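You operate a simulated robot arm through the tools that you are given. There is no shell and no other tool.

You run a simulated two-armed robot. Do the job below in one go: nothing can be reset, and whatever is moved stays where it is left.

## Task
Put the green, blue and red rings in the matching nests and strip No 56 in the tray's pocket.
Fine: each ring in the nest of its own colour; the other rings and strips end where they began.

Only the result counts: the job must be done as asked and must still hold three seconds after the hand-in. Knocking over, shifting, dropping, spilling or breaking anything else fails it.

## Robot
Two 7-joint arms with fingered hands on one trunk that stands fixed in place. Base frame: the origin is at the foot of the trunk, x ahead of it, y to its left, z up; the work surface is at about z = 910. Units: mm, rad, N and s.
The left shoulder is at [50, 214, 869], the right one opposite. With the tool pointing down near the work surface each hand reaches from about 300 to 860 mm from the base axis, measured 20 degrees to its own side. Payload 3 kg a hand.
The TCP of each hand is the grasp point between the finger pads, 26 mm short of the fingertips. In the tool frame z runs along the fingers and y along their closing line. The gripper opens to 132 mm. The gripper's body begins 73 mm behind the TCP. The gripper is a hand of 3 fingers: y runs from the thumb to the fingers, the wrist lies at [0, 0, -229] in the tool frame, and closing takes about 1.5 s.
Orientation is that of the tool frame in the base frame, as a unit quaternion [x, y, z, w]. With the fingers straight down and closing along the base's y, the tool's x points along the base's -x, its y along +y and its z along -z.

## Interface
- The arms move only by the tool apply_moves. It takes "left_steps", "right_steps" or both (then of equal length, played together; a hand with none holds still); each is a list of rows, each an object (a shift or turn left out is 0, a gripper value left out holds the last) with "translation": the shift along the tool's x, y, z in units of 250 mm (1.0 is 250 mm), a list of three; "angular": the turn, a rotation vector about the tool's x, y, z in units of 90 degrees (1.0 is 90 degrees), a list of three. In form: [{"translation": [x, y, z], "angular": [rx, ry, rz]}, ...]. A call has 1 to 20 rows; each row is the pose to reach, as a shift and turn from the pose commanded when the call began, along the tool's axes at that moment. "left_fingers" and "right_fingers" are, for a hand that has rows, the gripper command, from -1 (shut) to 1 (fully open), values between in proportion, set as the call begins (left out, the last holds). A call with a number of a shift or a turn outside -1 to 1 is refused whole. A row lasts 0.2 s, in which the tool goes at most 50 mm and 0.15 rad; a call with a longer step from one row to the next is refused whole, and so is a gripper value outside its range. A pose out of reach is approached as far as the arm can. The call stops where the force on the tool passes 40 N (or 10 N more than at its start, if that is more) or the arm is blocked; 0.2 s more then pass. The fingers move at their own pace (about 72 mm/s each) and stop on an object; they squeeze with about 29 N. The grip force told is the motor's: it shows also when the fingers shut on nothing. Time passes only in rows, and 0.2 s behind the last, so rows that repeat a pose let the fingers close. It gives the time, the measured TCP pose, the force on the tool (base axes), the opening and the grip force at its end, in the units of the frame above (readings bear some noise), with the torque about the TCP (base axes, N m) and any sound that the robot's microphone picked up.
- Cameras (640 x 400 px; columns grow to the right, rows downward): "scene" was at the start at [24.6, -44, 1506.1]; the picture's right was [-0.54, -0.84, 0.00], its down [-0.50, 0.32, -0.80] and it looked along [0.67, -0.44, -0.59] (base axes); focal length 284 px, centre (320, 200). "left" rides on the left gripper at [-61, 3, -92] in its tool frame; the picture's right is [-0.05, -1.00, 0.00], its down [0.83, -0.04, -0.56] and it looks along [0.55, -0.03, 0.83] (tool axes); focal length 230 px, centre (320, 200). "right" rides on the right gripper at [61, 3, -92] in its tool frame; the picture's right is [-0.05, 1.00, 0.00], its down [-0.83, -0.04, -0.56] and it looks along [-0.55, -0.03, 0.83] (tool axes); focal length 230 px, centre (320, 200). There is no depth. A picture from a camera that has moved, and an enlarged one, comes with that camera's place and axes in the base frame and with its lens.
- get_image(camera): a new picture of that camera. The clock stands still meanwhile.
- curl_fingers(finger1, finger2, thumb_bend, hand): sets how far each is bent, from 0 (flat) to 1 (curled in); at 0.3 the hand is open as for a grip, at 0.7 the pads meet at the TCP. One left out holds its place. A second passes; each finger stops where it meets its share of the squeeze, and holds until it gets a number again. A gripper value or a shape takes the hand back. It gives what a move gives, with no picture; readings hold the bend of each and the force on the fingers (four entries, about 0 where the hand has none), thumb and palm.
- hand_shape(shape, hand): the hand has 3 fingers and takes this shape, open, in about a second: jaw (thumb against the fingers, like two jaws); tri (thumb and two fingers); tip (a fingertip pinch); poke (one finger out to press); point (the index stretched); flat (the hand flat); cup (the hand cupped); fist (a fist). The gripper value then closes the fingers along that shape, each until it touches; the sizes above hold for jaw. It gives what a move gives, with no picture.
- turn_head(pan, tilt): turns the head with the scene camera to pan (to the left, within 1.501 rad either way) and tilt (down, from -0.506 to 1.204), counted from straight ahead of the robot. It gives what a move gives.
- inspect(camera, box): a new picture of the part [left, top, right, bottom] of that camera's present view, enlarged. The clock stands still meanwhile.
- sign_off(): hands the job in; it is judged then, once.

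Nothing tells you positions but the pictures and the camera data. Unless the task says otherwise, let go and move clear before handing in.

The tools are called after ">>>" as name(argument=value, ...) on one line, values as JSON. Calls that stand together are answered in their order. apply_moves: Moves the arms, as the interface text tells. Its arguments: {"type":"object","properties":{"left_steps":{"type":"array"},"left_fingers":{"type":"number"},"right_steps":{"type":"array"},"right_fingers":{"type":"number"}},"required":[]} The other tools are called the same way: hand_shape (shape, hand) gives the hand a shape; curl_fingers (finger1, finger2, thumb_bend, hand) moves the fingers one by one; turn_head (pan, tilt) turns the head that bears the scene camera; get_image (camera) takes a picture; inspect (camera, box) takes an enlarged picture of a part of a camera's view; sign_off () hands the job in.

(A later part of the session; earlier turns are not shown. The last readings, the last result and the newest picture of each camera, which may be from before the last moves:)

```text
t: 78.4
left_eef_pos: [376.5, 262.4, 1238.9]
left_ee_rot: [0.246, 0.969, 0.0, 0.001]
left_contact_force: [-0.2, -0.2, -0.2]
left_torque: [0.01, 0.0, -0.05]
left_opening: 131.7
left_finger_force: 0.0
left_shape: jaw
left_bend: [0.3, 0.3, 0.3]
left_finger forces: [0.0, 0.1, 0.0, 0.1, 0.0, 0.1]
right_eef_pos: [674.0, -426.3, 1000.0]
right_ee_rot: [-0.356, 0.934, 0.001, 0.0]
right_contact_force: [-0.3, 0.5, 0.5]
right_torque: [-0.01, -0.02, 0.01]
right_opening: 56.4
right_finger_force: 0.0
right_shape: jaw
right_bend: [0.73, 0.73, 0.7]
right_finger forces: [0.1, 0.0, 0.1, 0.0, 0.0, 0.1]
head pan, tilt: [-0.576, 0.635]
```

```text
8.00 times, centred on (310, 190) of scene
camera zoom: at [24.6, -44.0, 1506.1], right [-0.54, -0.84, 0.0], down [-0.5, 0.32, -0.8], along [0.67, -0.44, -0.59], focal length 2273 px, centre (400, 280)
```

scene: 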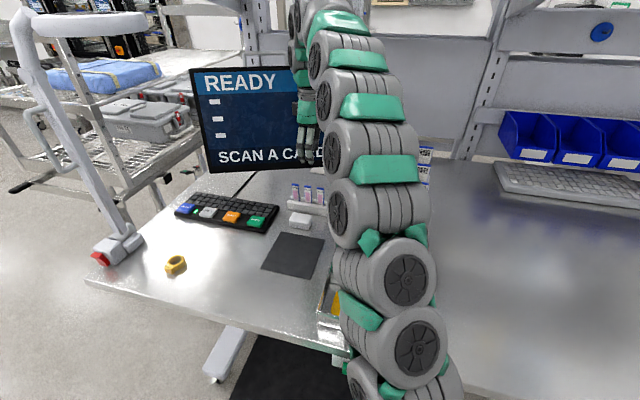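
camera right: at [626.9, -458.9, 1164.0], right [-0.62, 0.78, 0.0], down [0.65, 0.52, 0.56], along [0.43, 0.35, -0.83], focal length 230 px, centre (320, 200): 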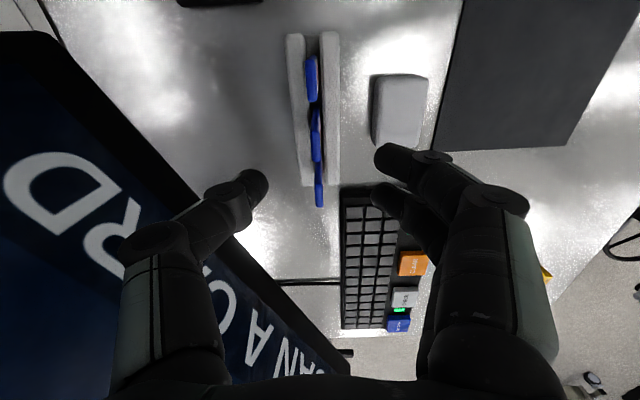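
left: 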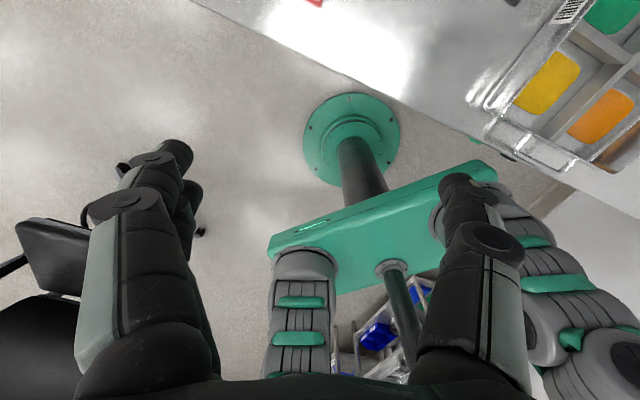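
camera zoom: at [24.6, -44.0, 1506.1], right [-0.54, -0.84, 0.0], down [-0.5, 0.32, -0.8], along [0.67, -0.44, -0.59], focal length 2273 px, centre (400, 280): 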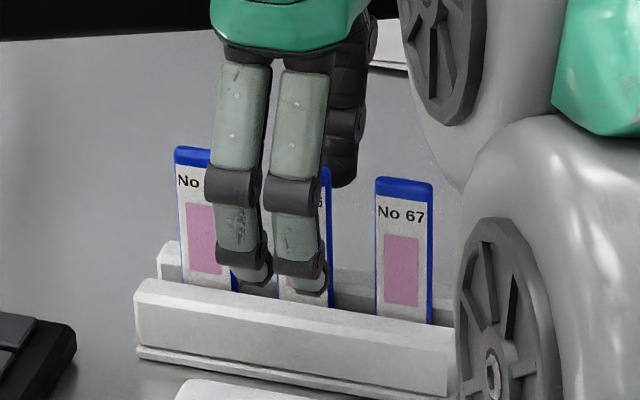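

The fingertips straddle strip 56 about 35 mm below its top, with the neighbours clear. I'll close now.

>>> apply_moves(right_steps=[{"translation": [0, 0, 0]}, {"translation": [0, 0, 0]}, {"translation": [0, 0, 0]}, {"translation": [0, 0, 0]}, {"translation": [0, 0, 0]}], right_fingers=-1)

>>> inspect(camera="right", box=[200, 60, 440, 260])

>>> inspect(camera="scene", box=[285, 165, 335, 215])

```text
t: 79.6
left_eef_pos: [376.9, 262.9, 1239.7]
left_ee_rot: [0.244, 0.97, 0.0, -0.001]
left_contact_force: [-0.2, 0.2, -0.1]
left_torque: [-0.03, -0.01, 0.01]
left_opening: 131.8
left_finger_force: 0.2
left_shape: jaw
left_bend: [0.3, 0.3, 0.3]
left_finger forces: [0.1, 0.1, 0.0, 0.0, 0.0, 0.0]
right_eef_pos: [674.9, -425.7, 999.2]
right_ee_rot: [-0.355, 0.935, -0.001, 0.0]
right_contact_force: [-0.9, 0.7, -0.3]
right_torque: [0.0, 0.01, 0.01]
right_opening: 1.2
right_finger_force: 29.0
right_shape: jaw
right_bend: [0.7, 0.7, 0.7]
right_finger forces: [13.3, 13.6, 0.1, 0.0, 25.2, 0.0]
head pan, tilt: [-0.576, 0.635]
```

```text
2.00 times, centred on (320, 160) of right
camera zoom: at [625.1, -464.1, 1092.8], right [-0.62, 0.78, 0.0], down [0.65, 0.52, 0.56], along [0.43, 0.35, -0.83], focal length 460 px, centre (320, 280)
```

zoom: 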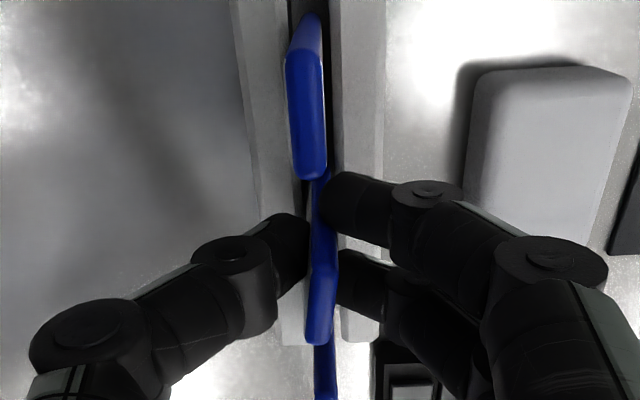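

```text
8.00 times, centred on (310, 190) of scene
camera zoom: at [24.6, -44.0, 1506.1], right [-0.54, -0.84, 0.0], down [-0.5, 0.32, -0.8], along [0.67, -0.44, -0.59], focal length 2273 px, centre (400, 280)
```

zoom: 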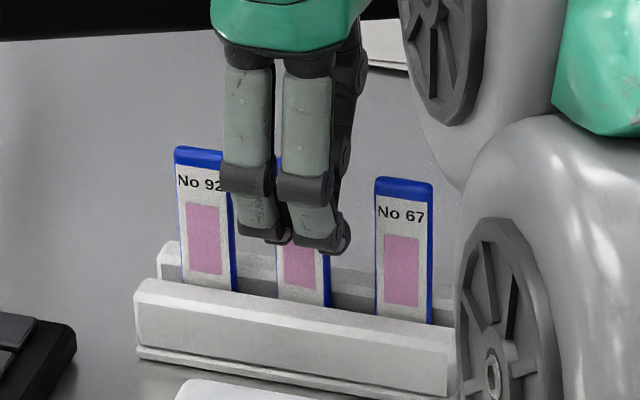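

Strip 56 is gripped by all three fingers. I'll lift it straight out of the rack, slowly.

>>> apply_moves(right_steps=[{"translation": [0, 0, -0.04]}, {"translation": [0, 0, -0.1]}, {"translation": [0, 0, -0.18]}, {"translation": [0, 0, -0.26]}, {"translation": [0, 0, -0.32]}, {"translation": [0, 0, -0.32]}])

>>> get_image(camera="right")

>>> inspect(camera="scene", box=[270, 130, 350, 230])

```text
t: 81.0
left_eef_pos: [376.3, 262.0, 1237.8]
left_ee_rot: [0.246, 0.969, 0.0, 0.0]
left_contact_force: [1.0, 0.7, 0.4]
left_torque: [0.01, 0.0, 0.01]
left_opening: 131.7
left_finger_force: 0.0
left_shape: jaw
left_bend: [0.3, 0.3, 0.3]
left_finger forces: [0.0, 0.0, 0.1, 0.0, 0.0, 0.0]
right_eef_pos: [674.5, -425.9, 1080.2]
right_ee_rot: [-0.355, 0.935, 0.0, 0.0]
right_contact_force: [0.0, -0.2, -0.8]
right_torque: [0.04, 0.04, -0.01]
right_opening: 0.3
right_finger_force: 28.9
right_shape: jaw
right_bend: [0.71, 0.7, 0.71]
right_finger forces: [13.0, 16.4, 0.0, 0.0, 24.7, 0.0]
head pan, tilt: [-0.576, 0.635]
```

```text
taken
camera right: at [624.7, -463.2, 1173.0], right [-0.62, 0.78, 0.0], down [0.65, 0.52, 0.56], along [0.43, 0.35, -0.83], focal length 230 px, centre (320, 200)
```

right: 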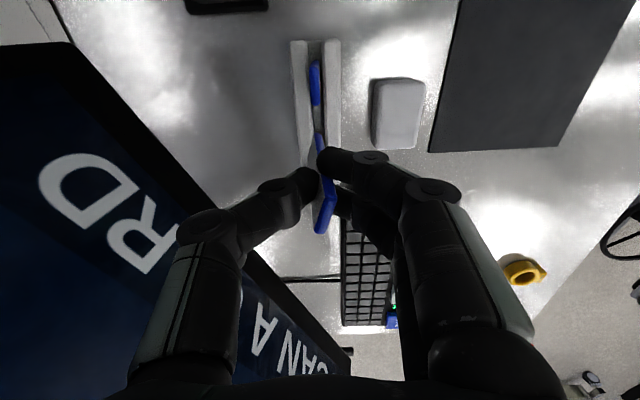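

```text
4.00 times, centred on (310, 180) of scene
camera zoom: at [24.6, -44.0, 1506.1], right [-0.54, -0.84, 0.0], down [-0.5, 0.32, -0.8], along [0.67, -0.44, -0.59], focal length 1137 px, centre (360, 280)
```

zoom: 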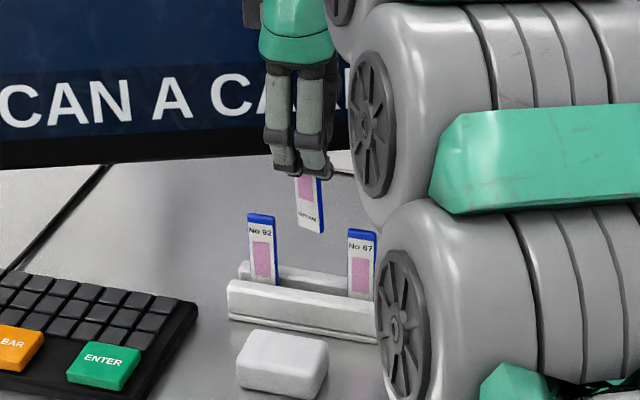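

The strip is out and the neighbours stayed put. I'll look closely at how it hangs in the fingers.

>>> inspect(camera="right", box=[260, 110, 380, 250])

>>> inspect(camera="scene", box=[290, 160, 330, 200])

```text
2.86 times, centred on (320, 180) of right
camera zoom: at [624.7, -463.2, 1173.0], right [-0.62, 0.78, 0.0], down [0.65, 0.52, 0.56], along [0.43, 0.35, -0.83], focal length 657 px, centre (320, 257)
```

zoom: 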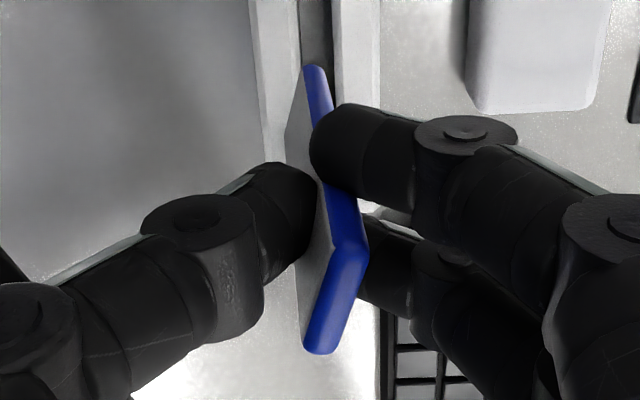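

```text
10.00 times, centred on (310, 180) of scene
camera zoom: at [24.6, -44.0, 1506.1], right [-0.54, -0.84, 0.0], down [-0.5, 0.32, -0.8], along [0.67, -0.44, -0.59], focal length 2842 px, centre (420, 400)
```

zoom: 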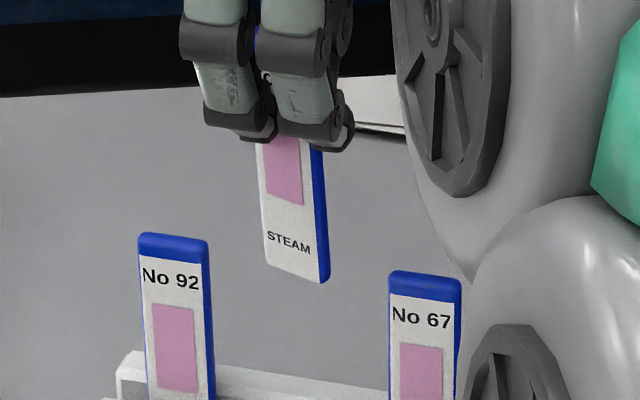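

The strip came out cleanly but twisted about 16° in the fingertips; I can allow for that. I'll back away from the rack and monitor, then rotate the hand so the strip's width lines up with the pocket.

>>> apply_moves(right_steps=[{"translation": [0, 0.1, -0.03]}, {"translation": [0, 0.22, -0.07]}, {"translation": [0, 0.34, -0.12]}, {"translation": [0, 0.4, -0.16]}, {"translation": [0, 0.4, -0.16]}])

>>> apply_moves(right_steps=[{"angular": [0, 0, 0.075]}, {"angular": [0, 0, 0.15]}, {"angular": [0, 0, 0.225]}, {"angular": [0, 0, 0.3]}, {"angular": [0, 0, 0.375]}, {"angular": [0, 0, 0.45]}, {"angular": [0, 0, 0.525]}, {"angular": [0, 0, 0.6]}, {"angular": [0, 0, 0.675]}, {"angular": [0, 0, 0.75]}, {"angular": [0, 0, 0.824]}, {"angular": [0, 0, 0.824]}])

>>> get_image(camera="right")

>>> get_image(camera="scene")

```text
t: 82.2
left_eef_pos: [376.6, 260.9, 1238.7]
left_ee_rot: [0.245, 0.97, 0.001, 0.0]
left_contact_force: [-0.3, 0.1, 0.4]
left_torque: [0.0, -0.03, 0.01]
left_opening: 131.9
left_finger_force: 0.1
left_shape: jaw
left_bend: [0.3, 0.3, 0.3]
left_finger forces: [0.0, 0.1, 0.0, 0.1, 0.0, 0.1]
right_eef_pos: [608.2, -350.8, 1119.8]
right_ee_rot: [-0.355, 0.935, -0.001, 0.001]
right_contact_force: [0.6, -0.3, -0.7]
right_torque: [-0.03, 0.01, 0.0]
right_opening: 0.5
right_finger_force: 28.8
right_shape: jaw
right_bend: [0.71, 0.7, 0.71]
right_finger forces: [12.6, 16.5, 0.0, 0.0, 24.7, 0.1]
head pan, tilt: [-0.576, 0.635]
```

```text
t: 84.8
left_eef_pos: [377.2, 262.8, 1239.2]
left_ee_rot: [0.246, 0.969, 0.0, 0.0]
left_contact_force: [-0.2, -0.8, -0.1]
left_torque: [-0.02, 0.0, -0.04]
left_opening: 131.5
left_finger_force: 0.0
left_shape: jaw
left_bend: [0.3, 0.3, 0.3]
left_finger forces: [0.1, 0.1, 0.0, 0.0, 0.1, 0.1]
right_eef_pos: [607.6, -351.0, 1118.6]
right_ee_rot: [0.28, 0.96, 0.0, -0.001]
right_contact_force: [-0.7, 0.2, 0.0]
right_torque: [-0.02, -0.02, -0.02]
right_opening: 0.5
right_finger_force: 29.0
right_shape: jaw
right_bend: [0.71, 0.7, 0.71]
right_finger forces: [12.2, 16.4, 0.1, 0.0, 24.6, 0.0]
head pan, tilt: [-0.576, 0.635]
```

```text
taken
camera right: at [556.6, -314.3, 1211.7], right [0.58, 0.81, 0.0], down [0.68, -0.48, 0.56], along [0.45, -0.32, -0.83], focal length 230 px, centre (320, 200)
```

right: 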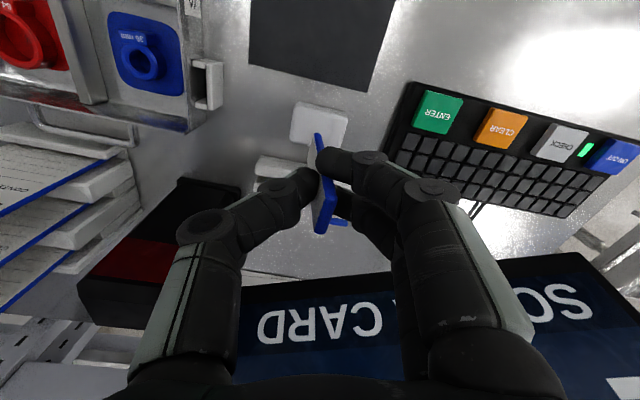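

```text
taken
```

scene: 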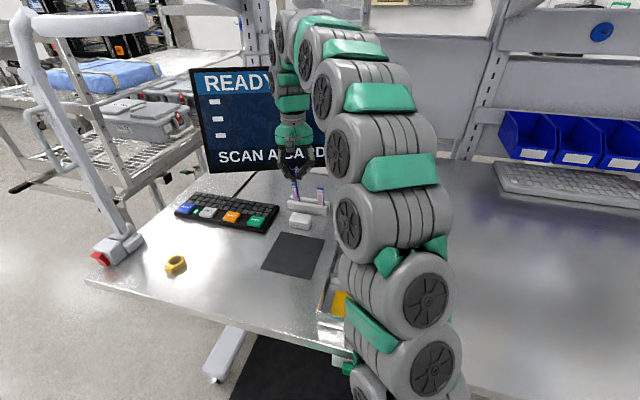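

The strip now lines up roughly with the tray's side. I'll carry it to above the pocket, keeping its lower end clear of the rim.

>>> apply_moves(right_steps=[{"translation": [0.034, -0.12, 0.0]}, {"translation": [0.068, -0.24, 0.02]}, {"translation": [0.102, -0.36, 0.06]}, {"translation": [0.137, -0.481, 0.1]}, {"translation": [0.137, -0.481, 0.1]}])

>>> get_image(camera="right")

>>> inspect(camera="right", box=[250, 70, 410, 250])

>>> inspect(camera="scene", box=[310, 130, 390, 260])

```text
t: 86.0
left_eef_pos: [375.1, 262.2, 1239.5]
left_ee_rot: [0.245, 0.97, 0.0, 0.001]
left_contact_force: [-0.2, -0.2, 0.6]
left_torque: [-0.01, -0.04, 0.02]
left_opening: 131.9
left_finger_force: 0.1
left_shape: jaw
left_bend: [0.3, 0.3, 0.3]
left_finger forces: [0.1, 0.0, 0.1, 0.0, 0.1, 0.1]
right_eef_pos: [516.2, -434.4, 1093.1]
right_ee_rot: [0.28, 0.96, 0.0, 0.0]
right_contact_force: [-0.6, 0.7, 0.1]
right_torque: [-0.02, 0.01, -0.02]
right_opening: 0.5
right_finger_force: 28.5
right_shape: jaw
right_bend: [0.71, 0.7, 0.71]
right_finger forces: [12.2, 16.6, 0.0, 0.0, 24.4, 0.0]
head pan, tilt: [-0.576, 0.635]
```

```text
taken
camera right: at [463.9, -397.8, 1187.7], right [0.58, 0.81, 0.0], down [0.68, -0.48, 0.55], along [0.45, -0.32, -0.83], focal length 230 px, centre (320, 200)
```

right: 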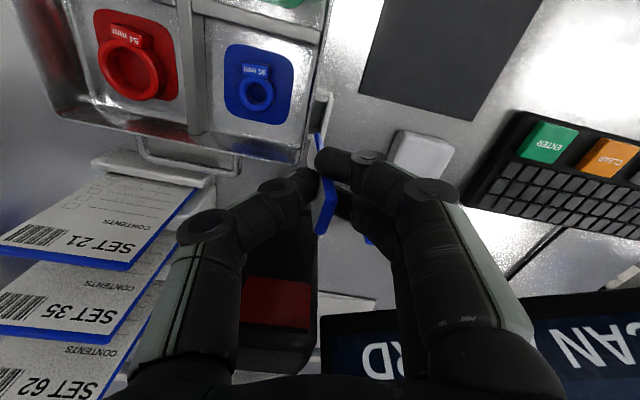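

```text
2.22 times, centred on (330, 160) of right
camera zoom: at [463.9, -397.8, 1187.7], right [0.58, 0.81, 0.0], down [0.68, -0.48, 0.55], along [0.45, -0.32, -0.83], focal length 511 px, centre (298, 289)
```

zoom: 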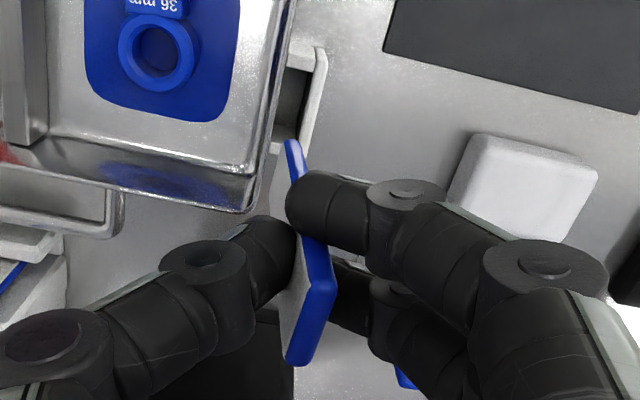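

```text
3.08 times, centred on (350, 195) of scene
camera zoom: at [24.6, -44.0, 1506.1], right [-0.54, -0.84, 0.0], down [-0.5, 0.32, -0.8], along [0.67, -0.44, -0.59], focal length 874 px, centre (228, 215)
```

zoom: 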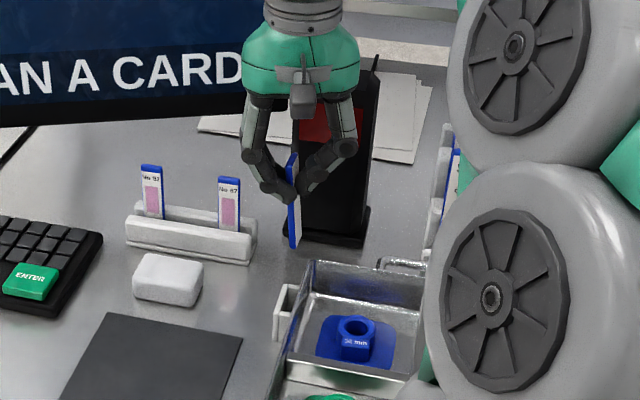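

The strip hangs above the pocket. I'll measure its lean and yaw closely from both cameras.

>>> inspect(camera="scene", box=[325, 170, 365, 220])

>>> inspect(camera="right", box=[290, 75, 350, 175])

>>> inspect(camera="scene", box=[330, 205, 370, 255])

```text
8.00 times, centred on (345, 195) of scene
camera zoom: at [24.6, -44.0, 1506.1], right [-0.54, -0.84, 0.0], down [-0.5, 0.32, -0.8], along [0.67, -0.44, -0.59], focal length 2273 px, centre (120, 240)
```

zoom: 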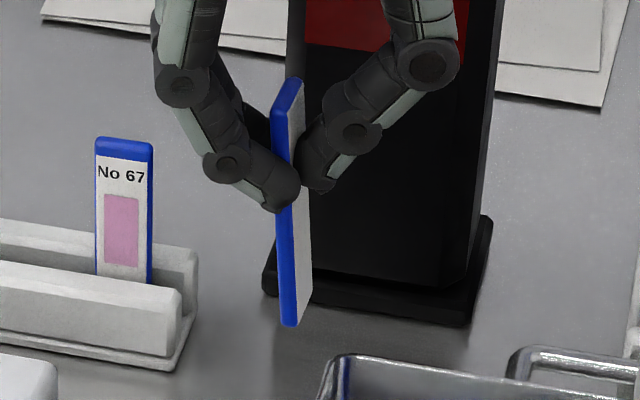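

```text
4.00 times, centred on (320, 125) of right
camera zoom: at [463.9, -397.8, 1187.7], right [0.58, 0.81, 0.0], down [0.68, -0.48, 0.55], along [0.45, -0.32, -0.83], focal length 920 px, centre (320, 500)
```

zoom: 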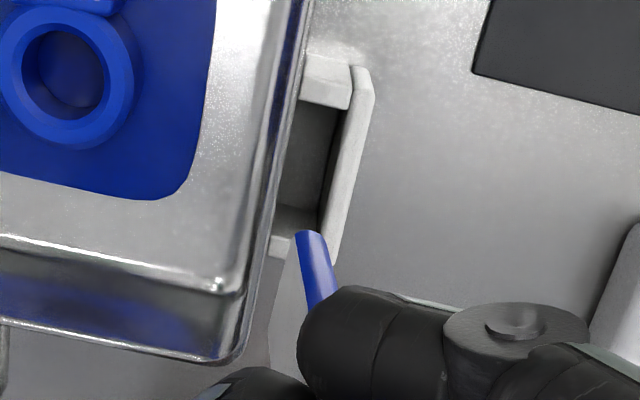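

```text
8.00 times, centred on (350, 230) of scene
camera zoom: at [24.6, -44.0, 1506.1], right [-0.54, -0.84, 0.0], down [-0.5, 0.32, -0.8], along [0.67, -0.44, -0.59], focal length 2273 px, centre (80, -40)
```

zoom: 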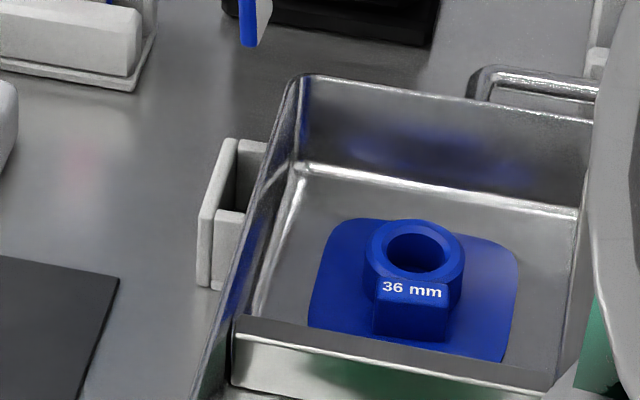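

Both cameras agree: the strip leans about 4.5° with its lower end towards the tray, and its yaw matches the pocket. The slot is about 13 × 34 mm. I'll level the strip by tilting the hand, centre it and lower until its end is just above the rim.

>>> apply_moves(right_steps=[{"translation": [0.008, -0.013, 0.0], "angular": [-0.025, 0, 0]}, {"translation": [0.016, -0.027, 0.0], "angular": [-0.05, 0, 0]}, {"translation": [0.016, -0.027, 0.08], "angular": [-0.05, 0, 0]}, {"translation": [0.016, -0.027, 0.14], "angular": [-0.05, 0, 0]}, {"translation": [0.016, -0.027, 0.14], "angular": [-0.05, 0, 0]}])

>>> inspect(camera="right", box=[280, 60, 360, 240])

>>> inspect(camera="right", box=[290, 80, 350, 180])

>>> inspect(camera="scene", box=[320, 180, 370, 250])

```text
t: 87.2
left_eef_pos: [376.3, 262.4, 1239.4]
left_ee_rot: [0.244, 0.97, 0.0, 0.0]
left_contact_force: [-0.1, -1.2, 0.6]
left_torque: [0.02, 0.02, -0.01]
left_opening: 131.9
left_finger_force: 0.2
left_shape: jaw
left_bend: [0.3, 0.3, 0.3]
left_finger forces: [0.1, 0.0, 0.1, 0.1, 0.0, 0.0]
right_eef_pos: [508.1, -437.1, 1057.8]
right_ee_rot: [0.28, 0.959, 0.038, 0.011]
right_contact_force: [0.3, 0.4, -0.6]
right_torque: [-0.01, -0.02, -0.04]
right_opening: 0.2
right_finger_force: 28.9
right_shape: jaw
right_bend: [0.71, 0.7, 0.71]
right_finger forces: [12.3, 16.9, 0.0, 0.1, 24.3, 0.0]
head pan, tilt: [-0.576, 0.635]
```

```text
2.22 times, centred on (320, 150) of right
camera zoom: at [453.0, -406.4, 1151.8], right [0.58, 0.81, 0.08], down [0.65, -0.52, 0.55], along [0.49, -0.27, -0.83], focal length 511 px, centre (320, 311)
```

zoom: 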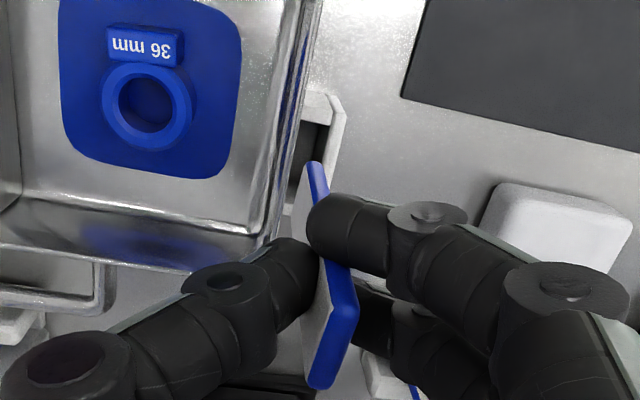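

```text
4.00 times, centred on (320, 130) of right
camera zoom: at [453.0, -406.4, 1151.8], right [0.58, 0.81, 0.08], down [0.65, -0.52, 0.55], along [0.49, -0.27, -0.83], focal length 920 px, centre (320, 480)
```

zoom: 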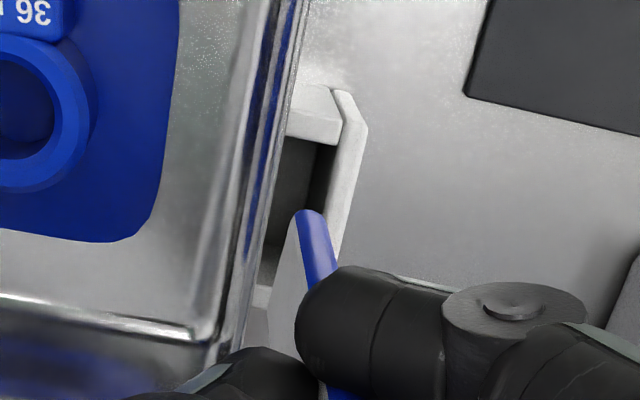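

```text
5.71 times, centred on (345, 215) of scene
camera zoom: at [24.6, -44.0, 1506.1], right [-0.54, -0.84, 0.0], down [-0.5, 0.32, -0.8], along [0.67, -0.44, -0.59], focal length 1624 px, centre (177, 114)
```

zoom: 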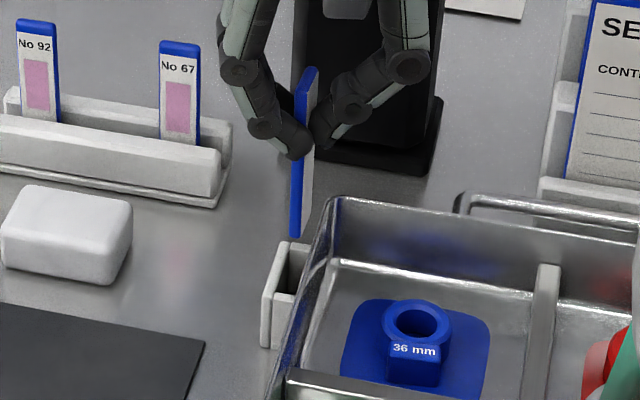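

The strip is almost upright now, and its lower end is over the slot. I'll lower it 20 mm more with a small nudge and check against the pocket mouth.

>>> apply_moves(right_steps=[{"translation": [0.004, 0.004, 0.02]}, {"translation": [0.004, 0.003, 0.05]}, {"translation": [0.004, 0.001, 0.08]}, {"translation": [0.004, 0.001, 0.08]}])

>>> inspect(camera="right", box=[290, 90, 350, 170])

>>> inspect(camera="scene", box=[325, 200, 365, 250])

```text
t: 88.2
left_eef_pos: [376.0, 261.7, 1238.8]
left_ee_rot: [0.245, 0.969, -0.001, 0.0]
left_contact_force: [0.7, -0.4, -0.3]
left_torque: [0.02, -0.03, 0.0]
left_opening: 132.1
left_finger_force: 0.0
left_shape: jaw
left_bend: [0.3, 0.3, 0.3]
left_finger forces: [0.1, 0.0, 0.1, 0.0, 0.0, 0.0]
right_eef_pos: [507.1, -435.7, 1037.9]
right_ee_rot: [0.28, 0.959, 0.037, 0.011]
right_contact_force: [-0.2, -0.5, 1.2]
right_torque: [-0.02, 0.0, -0.01]
right_opening: 0.3
right_finger_force: 29.3
right_shape: jaw
right_bend: [0.71, 0.7, 0.71]
right_finger forces: [12.4, 16.9, 0.0, 0.0, 24.4, 0.0]
head pan, tilt: [-0.576, 0.635]
```

```text
5.00 times, centred on (320, 130) of right
camera zoom: at [452.2, -405.3, 1131.4], right [0.58, 0.81, 0.08], down [0.65, -0.52, 0.55], along [0.49, -0.27, -0.83], focal length 1150 px, centre (320, 550)
```

zoom: 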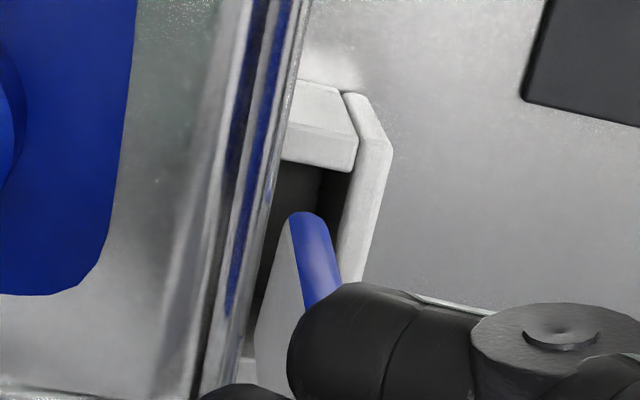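

```text
8.00 times, centred on (345, 225) of scene
camera zoom: at [24.6, -44.0, 1506.1], right [-0.54, -0.84, 0.0], down [-0.5, 0.32, -0.8], along [0.67, -0.44, -0.59], focal length 2273 px, centre (120, 0)
```

zoom: 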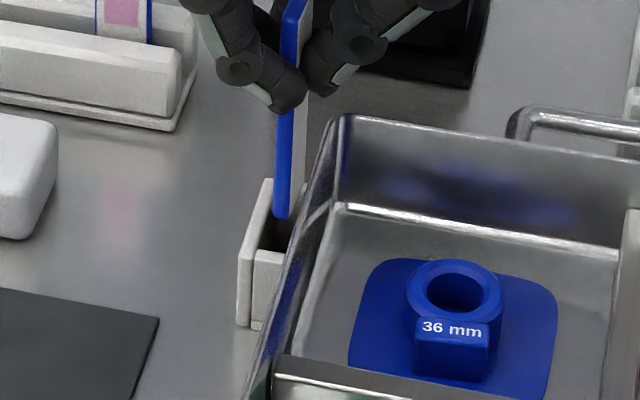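

The strip's end is just above the slot mouth, clear on both sides. I'll nudge it 1 mm towards the tray and lower into the pocket, watching the force.

>>> apply_moves(right_steps=[{"translation": [0.001, -0.003, 0.0]}, {"translation": [0.001, -0.0045, 0.02]}, {"translation": [0.001, -0.006, 0.04]}, {"translation": [0.001, -0.0075, 0.056]}, {"translation": [0.001, -0.0075, 0.056]}])

>>> inspect(camera="right", box=[290, 90, 350, 170])

>>> inspect(camera="scene", box=[325, 200, 365, 250])

```text
t: 89.4
left_eef_pos: [376.0, 261.9, 1238.5]
left_ee_rot: [0.245, 0.97, 0.001, -0.001]
left_contact_force: [-1.1, -1.0, -0.2]
left_torque: [-0.01, -0.01, 0.02]
left_opening: 132.1
left_finger_force: 0.0
left_shape: jaw
left_bend: [0.3, 0.3, 0.3]
left_finger forces: [0.0, 0.1, 0.1, 0.0, 0.0, 0.1]
right_eef_pos: [506.0, -438.9, 1025.8]
right_ee_rot: [0.281, 0.959, 0.038, 0.011]
right_contact_force: [1.1, 0.1, 0.1]
right_torque: [-0.01, -0.01, -0.02]
right_opening: 0.5
right_finger_force: 28.8
right_shape: jaw
right_bend: [0.71, 0.7, 0.71]
right_finger forces: [12.5, 17.0, 0.1, 0.0, 24.2, 0.0]
head pan, tilt: [-0.576, 0.635]
```

```text
5.00 times, centred on (320, 130) of right
camera zoom: at [451.4, -406.5, 1118.3], right [0.58, 0.81, 0.08], down [0.65, -0.52, 0.55], along [0.49, -0.27, -0.83], focal length 1150 px, centre (320, 550)
```

zoom: 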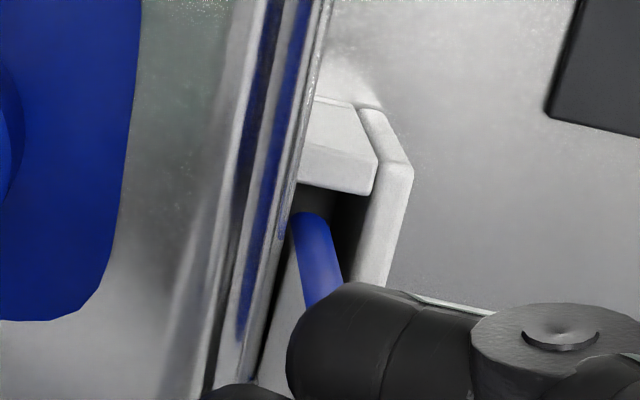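

```text
8.00 times, centred on (345, 225) of scene
camera zoom: at [24.6, -44.0, 1506.1], right [-0.54, -0.84, 0.0], down [-0.5, 0.32, -0.8], along [0.67, -0.44, -0.59], focal length 2273 px, centre (120, 0)
```

zoom: 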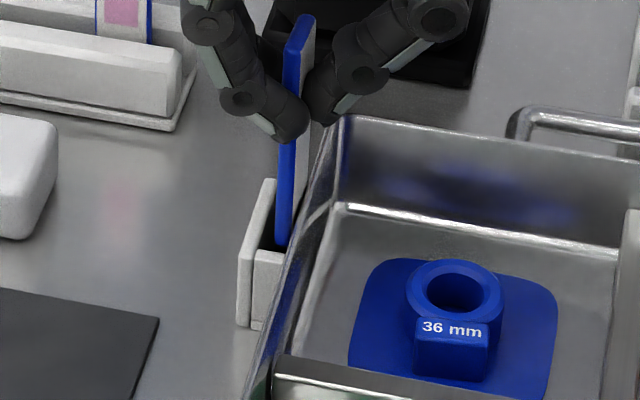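

The strip is entering the slot, centred with about 3 mm on each side. I'll continue down.

>>> apply_moves(right_steps=[{"translation": [0, -0.0012, 0.015]}, {"translation": [0, -0.0024, 0.03]}, {"translation": [0, -0.0035, 0.045]}, {"translation": [0, -0.0045, 0.058]}, {"translation": [0, -0.0045, 0.058]}])

>>> inspect(camera="right", box=[280, 90, 360, 240])

>>> inspect(camera="scene", box=[325, 200, 365, 250])

```text
t: 90.6
left_eef_pos: [376.2, 262.7, 1239.6]
left_ee_rot: [0.244, 0.97, 0.0, 0.0]
left_contact_force: [-0.4, -0.1, -0.4]
left_torque: [0.04, 0.0, 0.01]
left_opening: 131.8
left_finger_force: 0.0
left_shape: jaw
left_bend: [0.3, 0.3, 0.3]
left_finger forces: [0.0, 0.1, 0.0, 0.0, 0.1, 0.0]
right_eef_pos: [504.8, -437.8, 1009.6]
right_ee_rot: [0.279, 0.959, 0.038, 0.011]
right_contact_force: [-0.3, -0.5, 0.2]
right_torque: [0.01, -0.03, 0.01]
right_opening: 0.3
right_finger_force: 28.6
right_shape: jaw
right_bend: [0.71, 0.7, 0.71]
right_finger forces: [12.8, 17.1, 0.0, 0.0, 24.0, 0.1]
head pan, tilt: [-0.576, 0.635]
```

```text
2.67 times, centred on (320, 165) of right
camera zoom: at [451.3, -406.6, 1103.3], right [0.58, 0.81, 0.08], down [0.65, -0.52, 0.55], along [0.49, -0.27, -0.83], focal length 614 px, centre (320, 293)
```

zoom: 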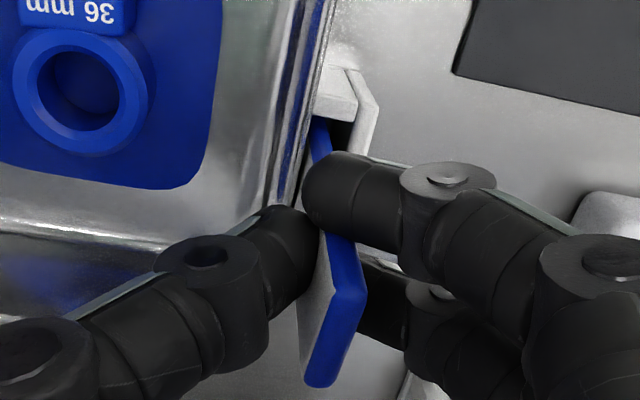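

```text
8.00 times, centred on (345, 225) of scene
camera zoom: at [24.6, -44.0, 1506.1], right [-0.54, -0.84, 0.0], down [-0.5, 0.32, -0.8], along [0.67, -0.44, -0.59], focal length 2273 px, centre (120, 0)
```

zoom: 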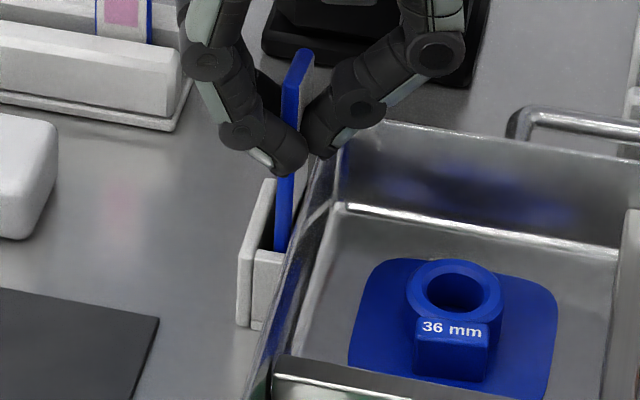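

The strip is going in freely with no contact force. I'll lower towards the pocket's floor.

>>> apply_moves(right_steps=[{"translation": [0, -0.0009, 0.012]}, {"translation": [0, -0.0018, 0.024]}, {"translation": [0, -0.0025, 0.032]}, {"translation": [0, -0.0025, 0.032]}])

>>> inspect(camera="right", box=[280, 90, 360, 240])

>>> inspect(camera="scene", box=[325, 200, 365, 250])

```text
t: 91.6
left_eef_pos: [377.8, 261.5, 1238.0]
left_ee_rot: [0.245, 0.969, 0.0, 0.0]
left_contact_force: [0.5, -0.7, -0.3]
left_torque: [-0.03, 0.0, 0.02]
left_opening: 131.6
left_finger_force: 0.0
left_shape: jaw
left_bend: [0.3, 0.3, 0.3]
left_finger forces: [0.0, 0.1, 0.0, 0.0, 0.0, 0.0]
right_eef_pos: [506.6, -437.1, 1002.6]
right_ee_rot: [0.28, 0.959, 0.038, 0.011]
right_contact_force: [0.7, 0.5, 0.0]
right_torque: [0.02, 0.02, 0.0]
right_opening: 0.5
right_finger_force: 29.0
right_shape: jaw
right_bend: [0.71, 0.7, 0.71]
right_finger forces: [12.6, 17.0, 0.1, 0.0, 24.2, 0.0]
head pan, tilt: [-0.576, 0.635]
```

```text
2.67 times, centred on (320, 165) of right
camera zoom: at [451.6, -406.2, 1095.1], right [0.58, 0.81, 0.08], down [0.65, -0.52, 0.55], along [0.49, -0.27, -0.83], focal length 614 px, centre (320, 293)
```

zoom: 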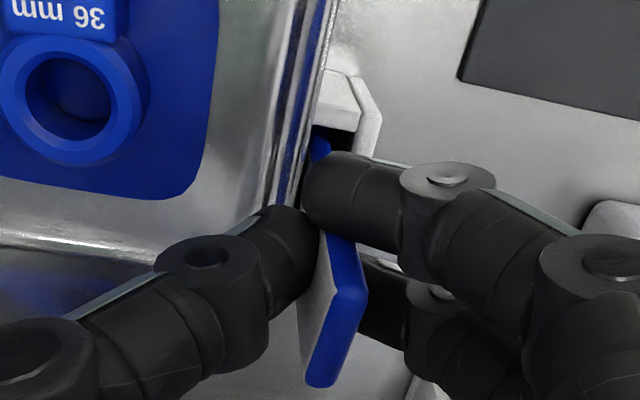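

```text
8.00 times, centred on (345, 225) of scene
camera zoom: at [24.6, -44.0, 1506.1], right [-0.54, -0.84, 0.0], down [-0.5, 0.32, -0.8], along [0.67, -0.44, -0.59], focal length 2273 px, centre (120, 0)
```

zoom: 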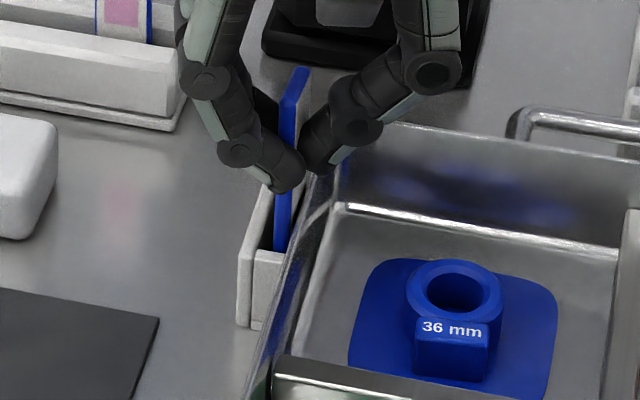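

>>> apply_moves(right_steps=[{"translation": [0, -0.0009, 0.012]}, {"translation": [0, -0.0009, 0.012]}])

>>> apply_moves(right_steps=[{"translation": [0, -0.0007, 0.008]}, {"translation": [0, -0.0007, 0.008]}])

>>> apply_moves(right_steps=[{"translation": [0, -0.0007, 0.008]}, {"translation": [0, -0.0007, 0.008]}])

>>> inspect(camera="right", box=[280, 90, 360, 240])

>>> inspect(camera="scene", box=[325, 200, 365, 250])

```text
t: 92.2
left_eef_pos: [376.5, 262.8, 1239.8]
left_ee_rot: [0.246, 0.969, 0.0, 0.0]
left_contact_force: [1.0, -0.5, 0.3]
left_torque: [-0.01, 0.01, -0.02]
left_opening: 131.7
left_finger_force: 0.0
left_shape: jaw
left_bend: [0.3, 0.3, 0.3]
left_finger forces: [0.1, 0.0, 0.1, 0.0, 0.0, 0.0]
right_eef_pos: [506.0, -437.7, 998.0]
right_ee_rot: [0.28, 0.959, 0.037, 0.011]
right_contact_force: [-0.6, -0.5, 0.4]
right_torque: [-0.03, -0.01, -0.03]
right_opening: 0.4
right_finger_force: 29.5
right_shape: jaw
right_bend: [0.71, 0.7, 0.71]
right_finger forces: [12.6, 17.0, 0.0, 0.1, 24.2, 0.0]
head pan, tilt: [-0.576, 0.635]
```

```text
t: 92.8
left_eef_pos: [376.8, 263.7, 1237.4]
left_ee_rot: [0.245, 0.969, 0.0, 0.0]
left_contact_force: [-0.5, -0.9, -0.3]
left_torque: [0.0, -0.01, 0.01]
left_opening: 131.9
left_finger_force: 0.1
left_shape: jaw
left_bend: [0.3, 0.3, 0.3]
left_finger forces: [0.0, 0.1, 0.0, 0.0, 0.0, 0.0]
right_eef_pos: [505.2, -436.2, 996.0]
right_ee_rot: [0.28, 0.959, 0.038, 0.012]
right_contact_force: [0.2, -0.1, 1.0]
right_torque: [0.03, -0.02, -0.02]
right_opening: 0.3
right_finger_force: 29.1
right_shape: jaw
right_bend: [0.71, 0.7, 0.71]
right_finger forces: [12.8, 17.4, 0.0, 0.1, 24.7, 0.0]
head pan, tilt: [-0.576, 0.635]
```

```text
t: 93.4
left_eef_pos: [377.7, 262.7, 1238.4]
left_ee_rot: [0.245, 0.97, 0.0, 0.0]
left_contact_force: [-0.1, 0.2, 0.1]
left_torque: [0.01, -0.03, -0.01]
left_opening: 131.8
left_finger_force: 0.1
left_shape: jaw
left_bend: [0.3, 0.3, 0.3]
left_finger forces: [0.0, 0.0, 0.0, 0.1, 0.1, 0.0]
right_eef_pos: [506.2, -436.8, 994.8]
right_ee_rot: [0.281, 0.959, 0.038, 0.011]
right_contact_force: [-3.3, 3.1, 21.2]
right_torque: [0.07, 0.0, 0.0]
right_opening: 1.2
right_finger_force: 28.6
right_shape: jaw
right_bend: [0.71, 0.71, 0.71]
right_finger forces: [17.2, 20.3, 0.0, 0.0, 30.6, 0.0]
head pan, tilt: [-0.576, 0.635]
```

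```text
2.67 times, centred on (320, 165) of right
camera zoom: at [451.3, -405.4, 1088.4], right [0.58, 0.81, 0.08], down [0.65, -0.52, 0.55], along [0.49, -0.27, -0.83], focal length 614 px, centre (320, 293)
```

zoom: 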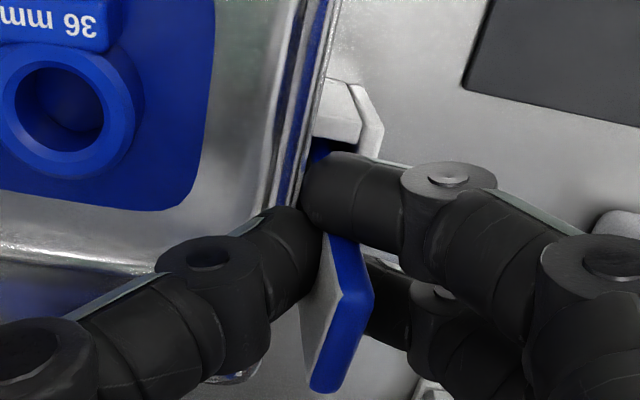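

```text
8.00 times, centred on (345, 225) of scene
camera zoom: at [24.3, -43.8, 1506.2], right [-0.54, -0.84, 0.0], down [-0.5, 0.32, -0.8], along [0.67, -0.44, -0.59], focal length 2273 px, centre (120, 0)
```

zoom: 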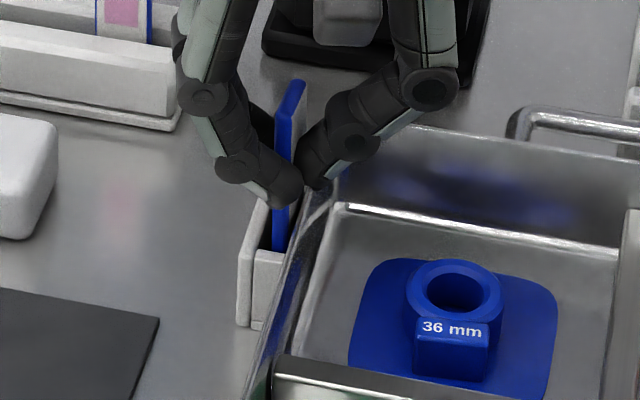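

The strip has reached the pocket's floor at 21 N. I'll relieve the pressure and open gently.

>>> apply_moves(right_steps=[{"translation": [0, 0.0003, -0.004]}, {"translation": [0, 0.0003, -0.006]}, {"translation": [0, 0.0003, -0.006]}])

>>> apply_moves(right_steps=[{"translation": [0, 0, 0]}, {"translation": [0, 0, 0]}, {"translation": [0, 0, 0]}, {"translation": [0, 0, 0]}], right_fingers=-0.5)

>>> inspect(camera="right", box=[240, 90, 400, 240])

>>> inspect(camera="scene", box=[325, 200, 365, 250])

```text
t: 94.2
left_eef_pos: [376.1, 262.5, 1238.3]
left_ee_rot: [0.245, 0.97, 0.0, 0.0]
left_contact_force: [-0.6, 0.7, -0.4]
left_torque: [0.02, -0.01, 0.02]
left_opening: 131.6
left_finger_force: 0.0
left_shape: jaw
left_bend: [0.3, 0.3, 0.3]
left_finger forces: [0.0, 0.0, 0.0, 0.1, 0.1, 0.1]
right_eef_pos: [507.6, -437.0, 998.1]
right_ee_rot: [0.28, 0.959, 0.038, 0.01]
right_contact_force: [-0.3, 1.1, 2.0]
right_torque: [0.04, -0.02, 0.01]
right_opening: 1.2
right_finger_force: 29.4
right_shape: jaw
right_bend: [0.71, 0.7, 0.71]
right_finger forces: [14.2, 18.5, 0.1, 0.0, 26.5, 0.0]
head pan, tilt: [-0.576, 0.635]
```

```text
t: 95.2
left_eef_pos: [376.9, 262.3, 1238.9]
left_ee_rot: [0.245, 0.969, 0.0, 0.0]
left_contact_force: [0.2, -0.4, -0.3]
left_torque: [0.03, -0.02, 0.01]
left_opening: 131.7
left_finger_force: 0.1
left_shape: jaw
left_bend: [0.3, 0.3, 0.3]
left_finger forces: [0.0, 0.0, 0.0, 0.1, 0.0, 0.0]
right_eef_pos: [507.2, -437.0, 996.3]
right_ee_rot: [0.279, 0.959, 0.038, 0.011]
right_contact_force: [-0.1, -0.3, -0.3]
right_torque: [-0.04, -0.02, -0.03]
right_opening: 32.9
right_finger_force: 0.0
right_shape: jaw
right_bend: [0.73, 0.73, 0.7]
right_finger forces: [0.2, 0.0, 0.0, 0.0, 0.0, 0.0]
head pan, tilt: [-0.576, 0.635]
```

```text
2.67 times, centred on (320, 165) of right
camera zoom: at [452.1, -405.7, 1089.8], right [0.58, 0.81, 0.08], down [0.65, -0.52, 0.55], along [0.49, -0.27, -0.83], focal length 614 px, centre (320, 293)
```

zoom: 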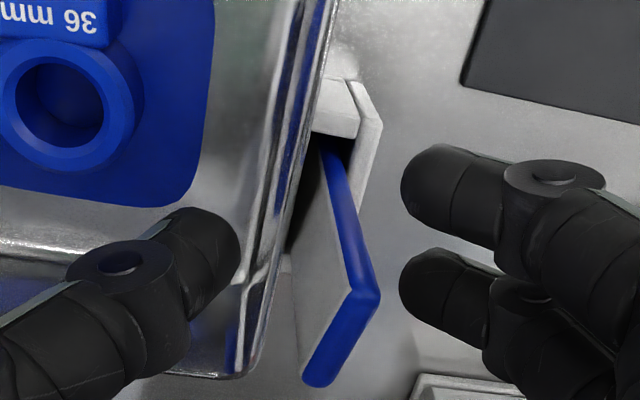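

```text
8.00 times, centred on (345, 225) of scene
camera zoom: at [24.6, -44.0, 1506.1], right [-0.54, -0.84, 0.0], down [-0.5, 0.32, -0.8], along [0.67, -0.44, -0.59], focal length 2273 px, centre (120, 0)
```

zoom: 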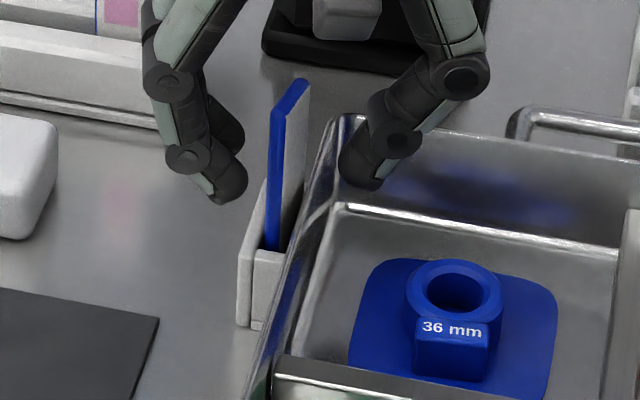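

Strip 56 stands in the pocket and the fingers are clear of it. I'll rise straight up and away.

>>> apply_moves(right_steps=[{"translation": [0, 0.0031, -0.04]}, {"translation": [0, 0.0079, -0.1]}, {"translation": [0, 0.0157, -0.2]}, {"translation": [0, 0.0283, -0.36]}, {"translation": [0, 0.044, -0.56]}, {"translation": [0, 0.055, -0.7]}, {"translation": [0, 0.055, -0.7]}])

>>> get_image(camera="scene")

>>> get_image(camera="right")

>>> inspect(camera="scene", box=[270, 180, 450, 300])

```text
refused: row 5 steps farther than a row can; nothing moved
```

```text
taken
```

scene: 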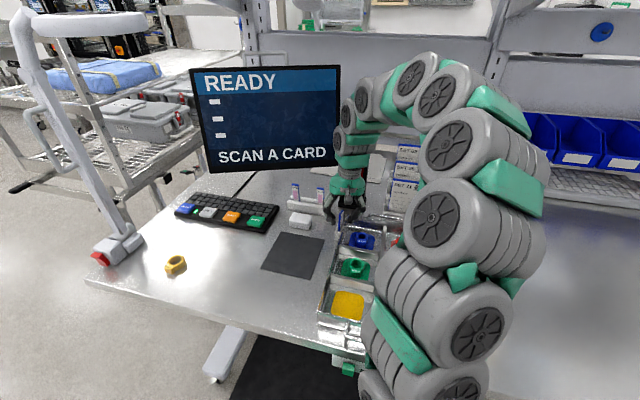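

```text
taken
camera right: at [452.1, -405.7, 1089.8], right [0.58, 0.81, 0.08], down [0.65, -0.52, 0.55], along [0.49, -0.27, -0.83], focal length 230 px, centre (320, 200)
```

right: 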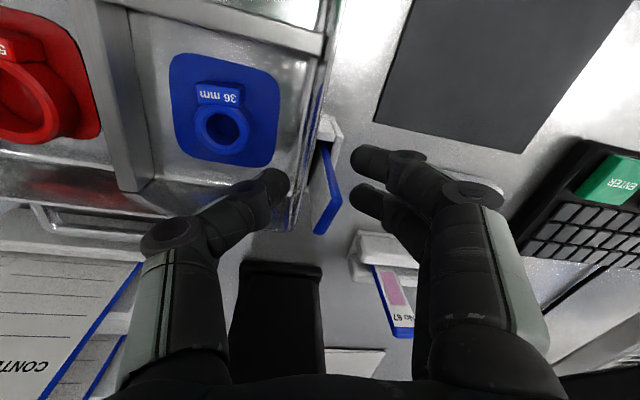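

```text
3.33 times, centred on (360, 240) of scene
camera zoom: at [24.6, -44.0, 1506.1], right [-0.54, -0.84, 0.0], down [-0.5, 0.32, -0.8], along [0.67, -0.44, -0.59], focal length 947 px, centre (187, 67)
```

zoom: 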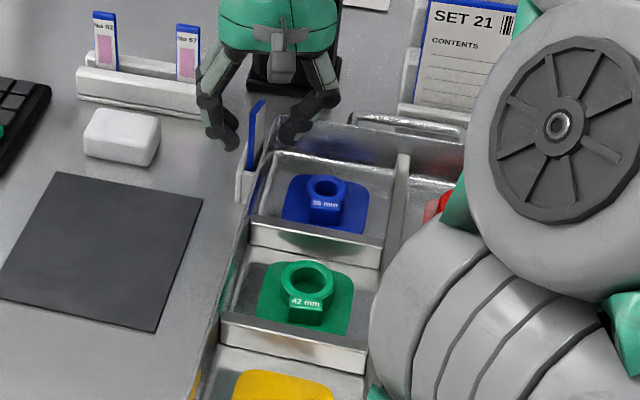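

That move was refused because one step was slightly too long, and nothing moved. I'll repeat the rise with smaller steps.

>>> apply_moves(right_steps=[{"translation": [0, 0.0031, -0.04]}, {"translation": [0, 0.0079, -0.1]}, {"translation": [0, 0.0157, -0.2]}, {"translation": [0, 0.0275, -0.35]}, {"translation": [0, 0.041, -0.52]}, {"translation": [0, 0.055, -0.7]}, {"translation": [0, 0.055, -0.7]}])

>>> get_image(camera="scene")

>>> get_image(camera="right")

>>> inspect(camera="scene", box=[270, 180, 450, 300])

```text
t: 96.8
left_eef_pos: [377.0, 263.4, 1239.9]
left_ee_rot: [0.246, 0.969, -0.001, 0.001]
left_contact_force: [-0.4, -0.5, -0.3]
left_torque: [-0.01, 0.0, -0.01]
left_opening: 131.6
left_finger_force: 0.1
left_shape: jaw
left_bend: [0.3, 0.3, 0.3]
left_finger forces: [0.0, 0.0, 0.0, 0.0, 0.1, 0.1]
right_eef_pos: [507.0, -436.9, 1172.3]
right_ee_rot: [0.279, 0.959, 0.038, 0.011]
right_contact_force: [1.2, -0.3, 0.2]
right_torque: [-0.02, -0.01, 0.0]
right_opening: 32.6
right_finger_force: 0.0
right_shape: jaw
right_bend: [0.73, 0.73, 0.7]
right_finger forces: [0.1, 0.1, 0.1, 0.1, 0.0, 0.1]
head pan, tilt: [-0.576, 0.635]
```

```text
taken
```

scene: 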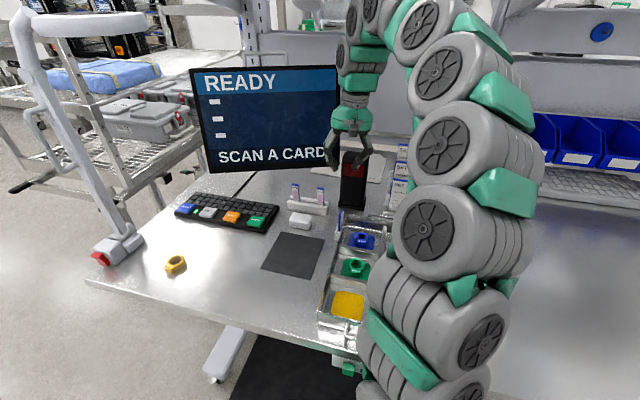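

```text
taken
camera right: at [451.7, -405.8, 1265.3], right [0.58, 0.81, 0.08], down [0.65, -0.52, 0.55], along [0.49, -0.27, -0.83], focal length 230 px, centre (320, 200)
```

right: 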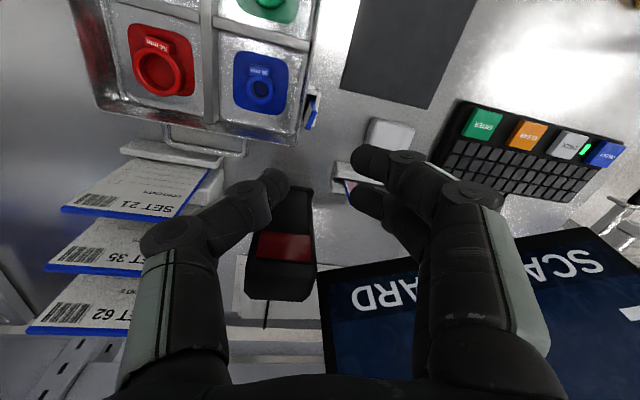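

```text
3.33 times, centred on (360, 240) of scene
camera zoom: at [24.6, -44.0, 1506.1], right [-0.54, -0.84, 0.0], down [-0.5, 0.32, -0.8], along [0.67, -0.44, -0.59], focal length 947 px, centre (187, 67)
```

zoom: 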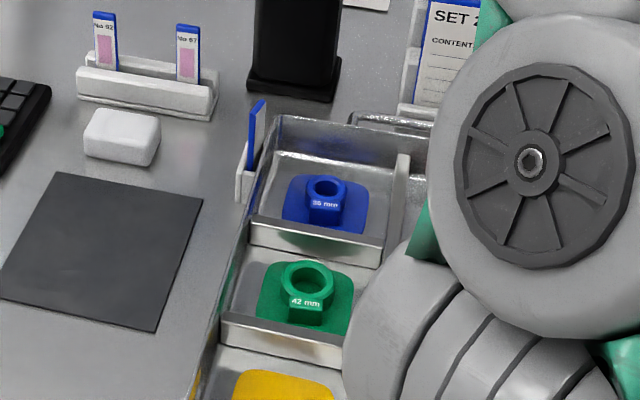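

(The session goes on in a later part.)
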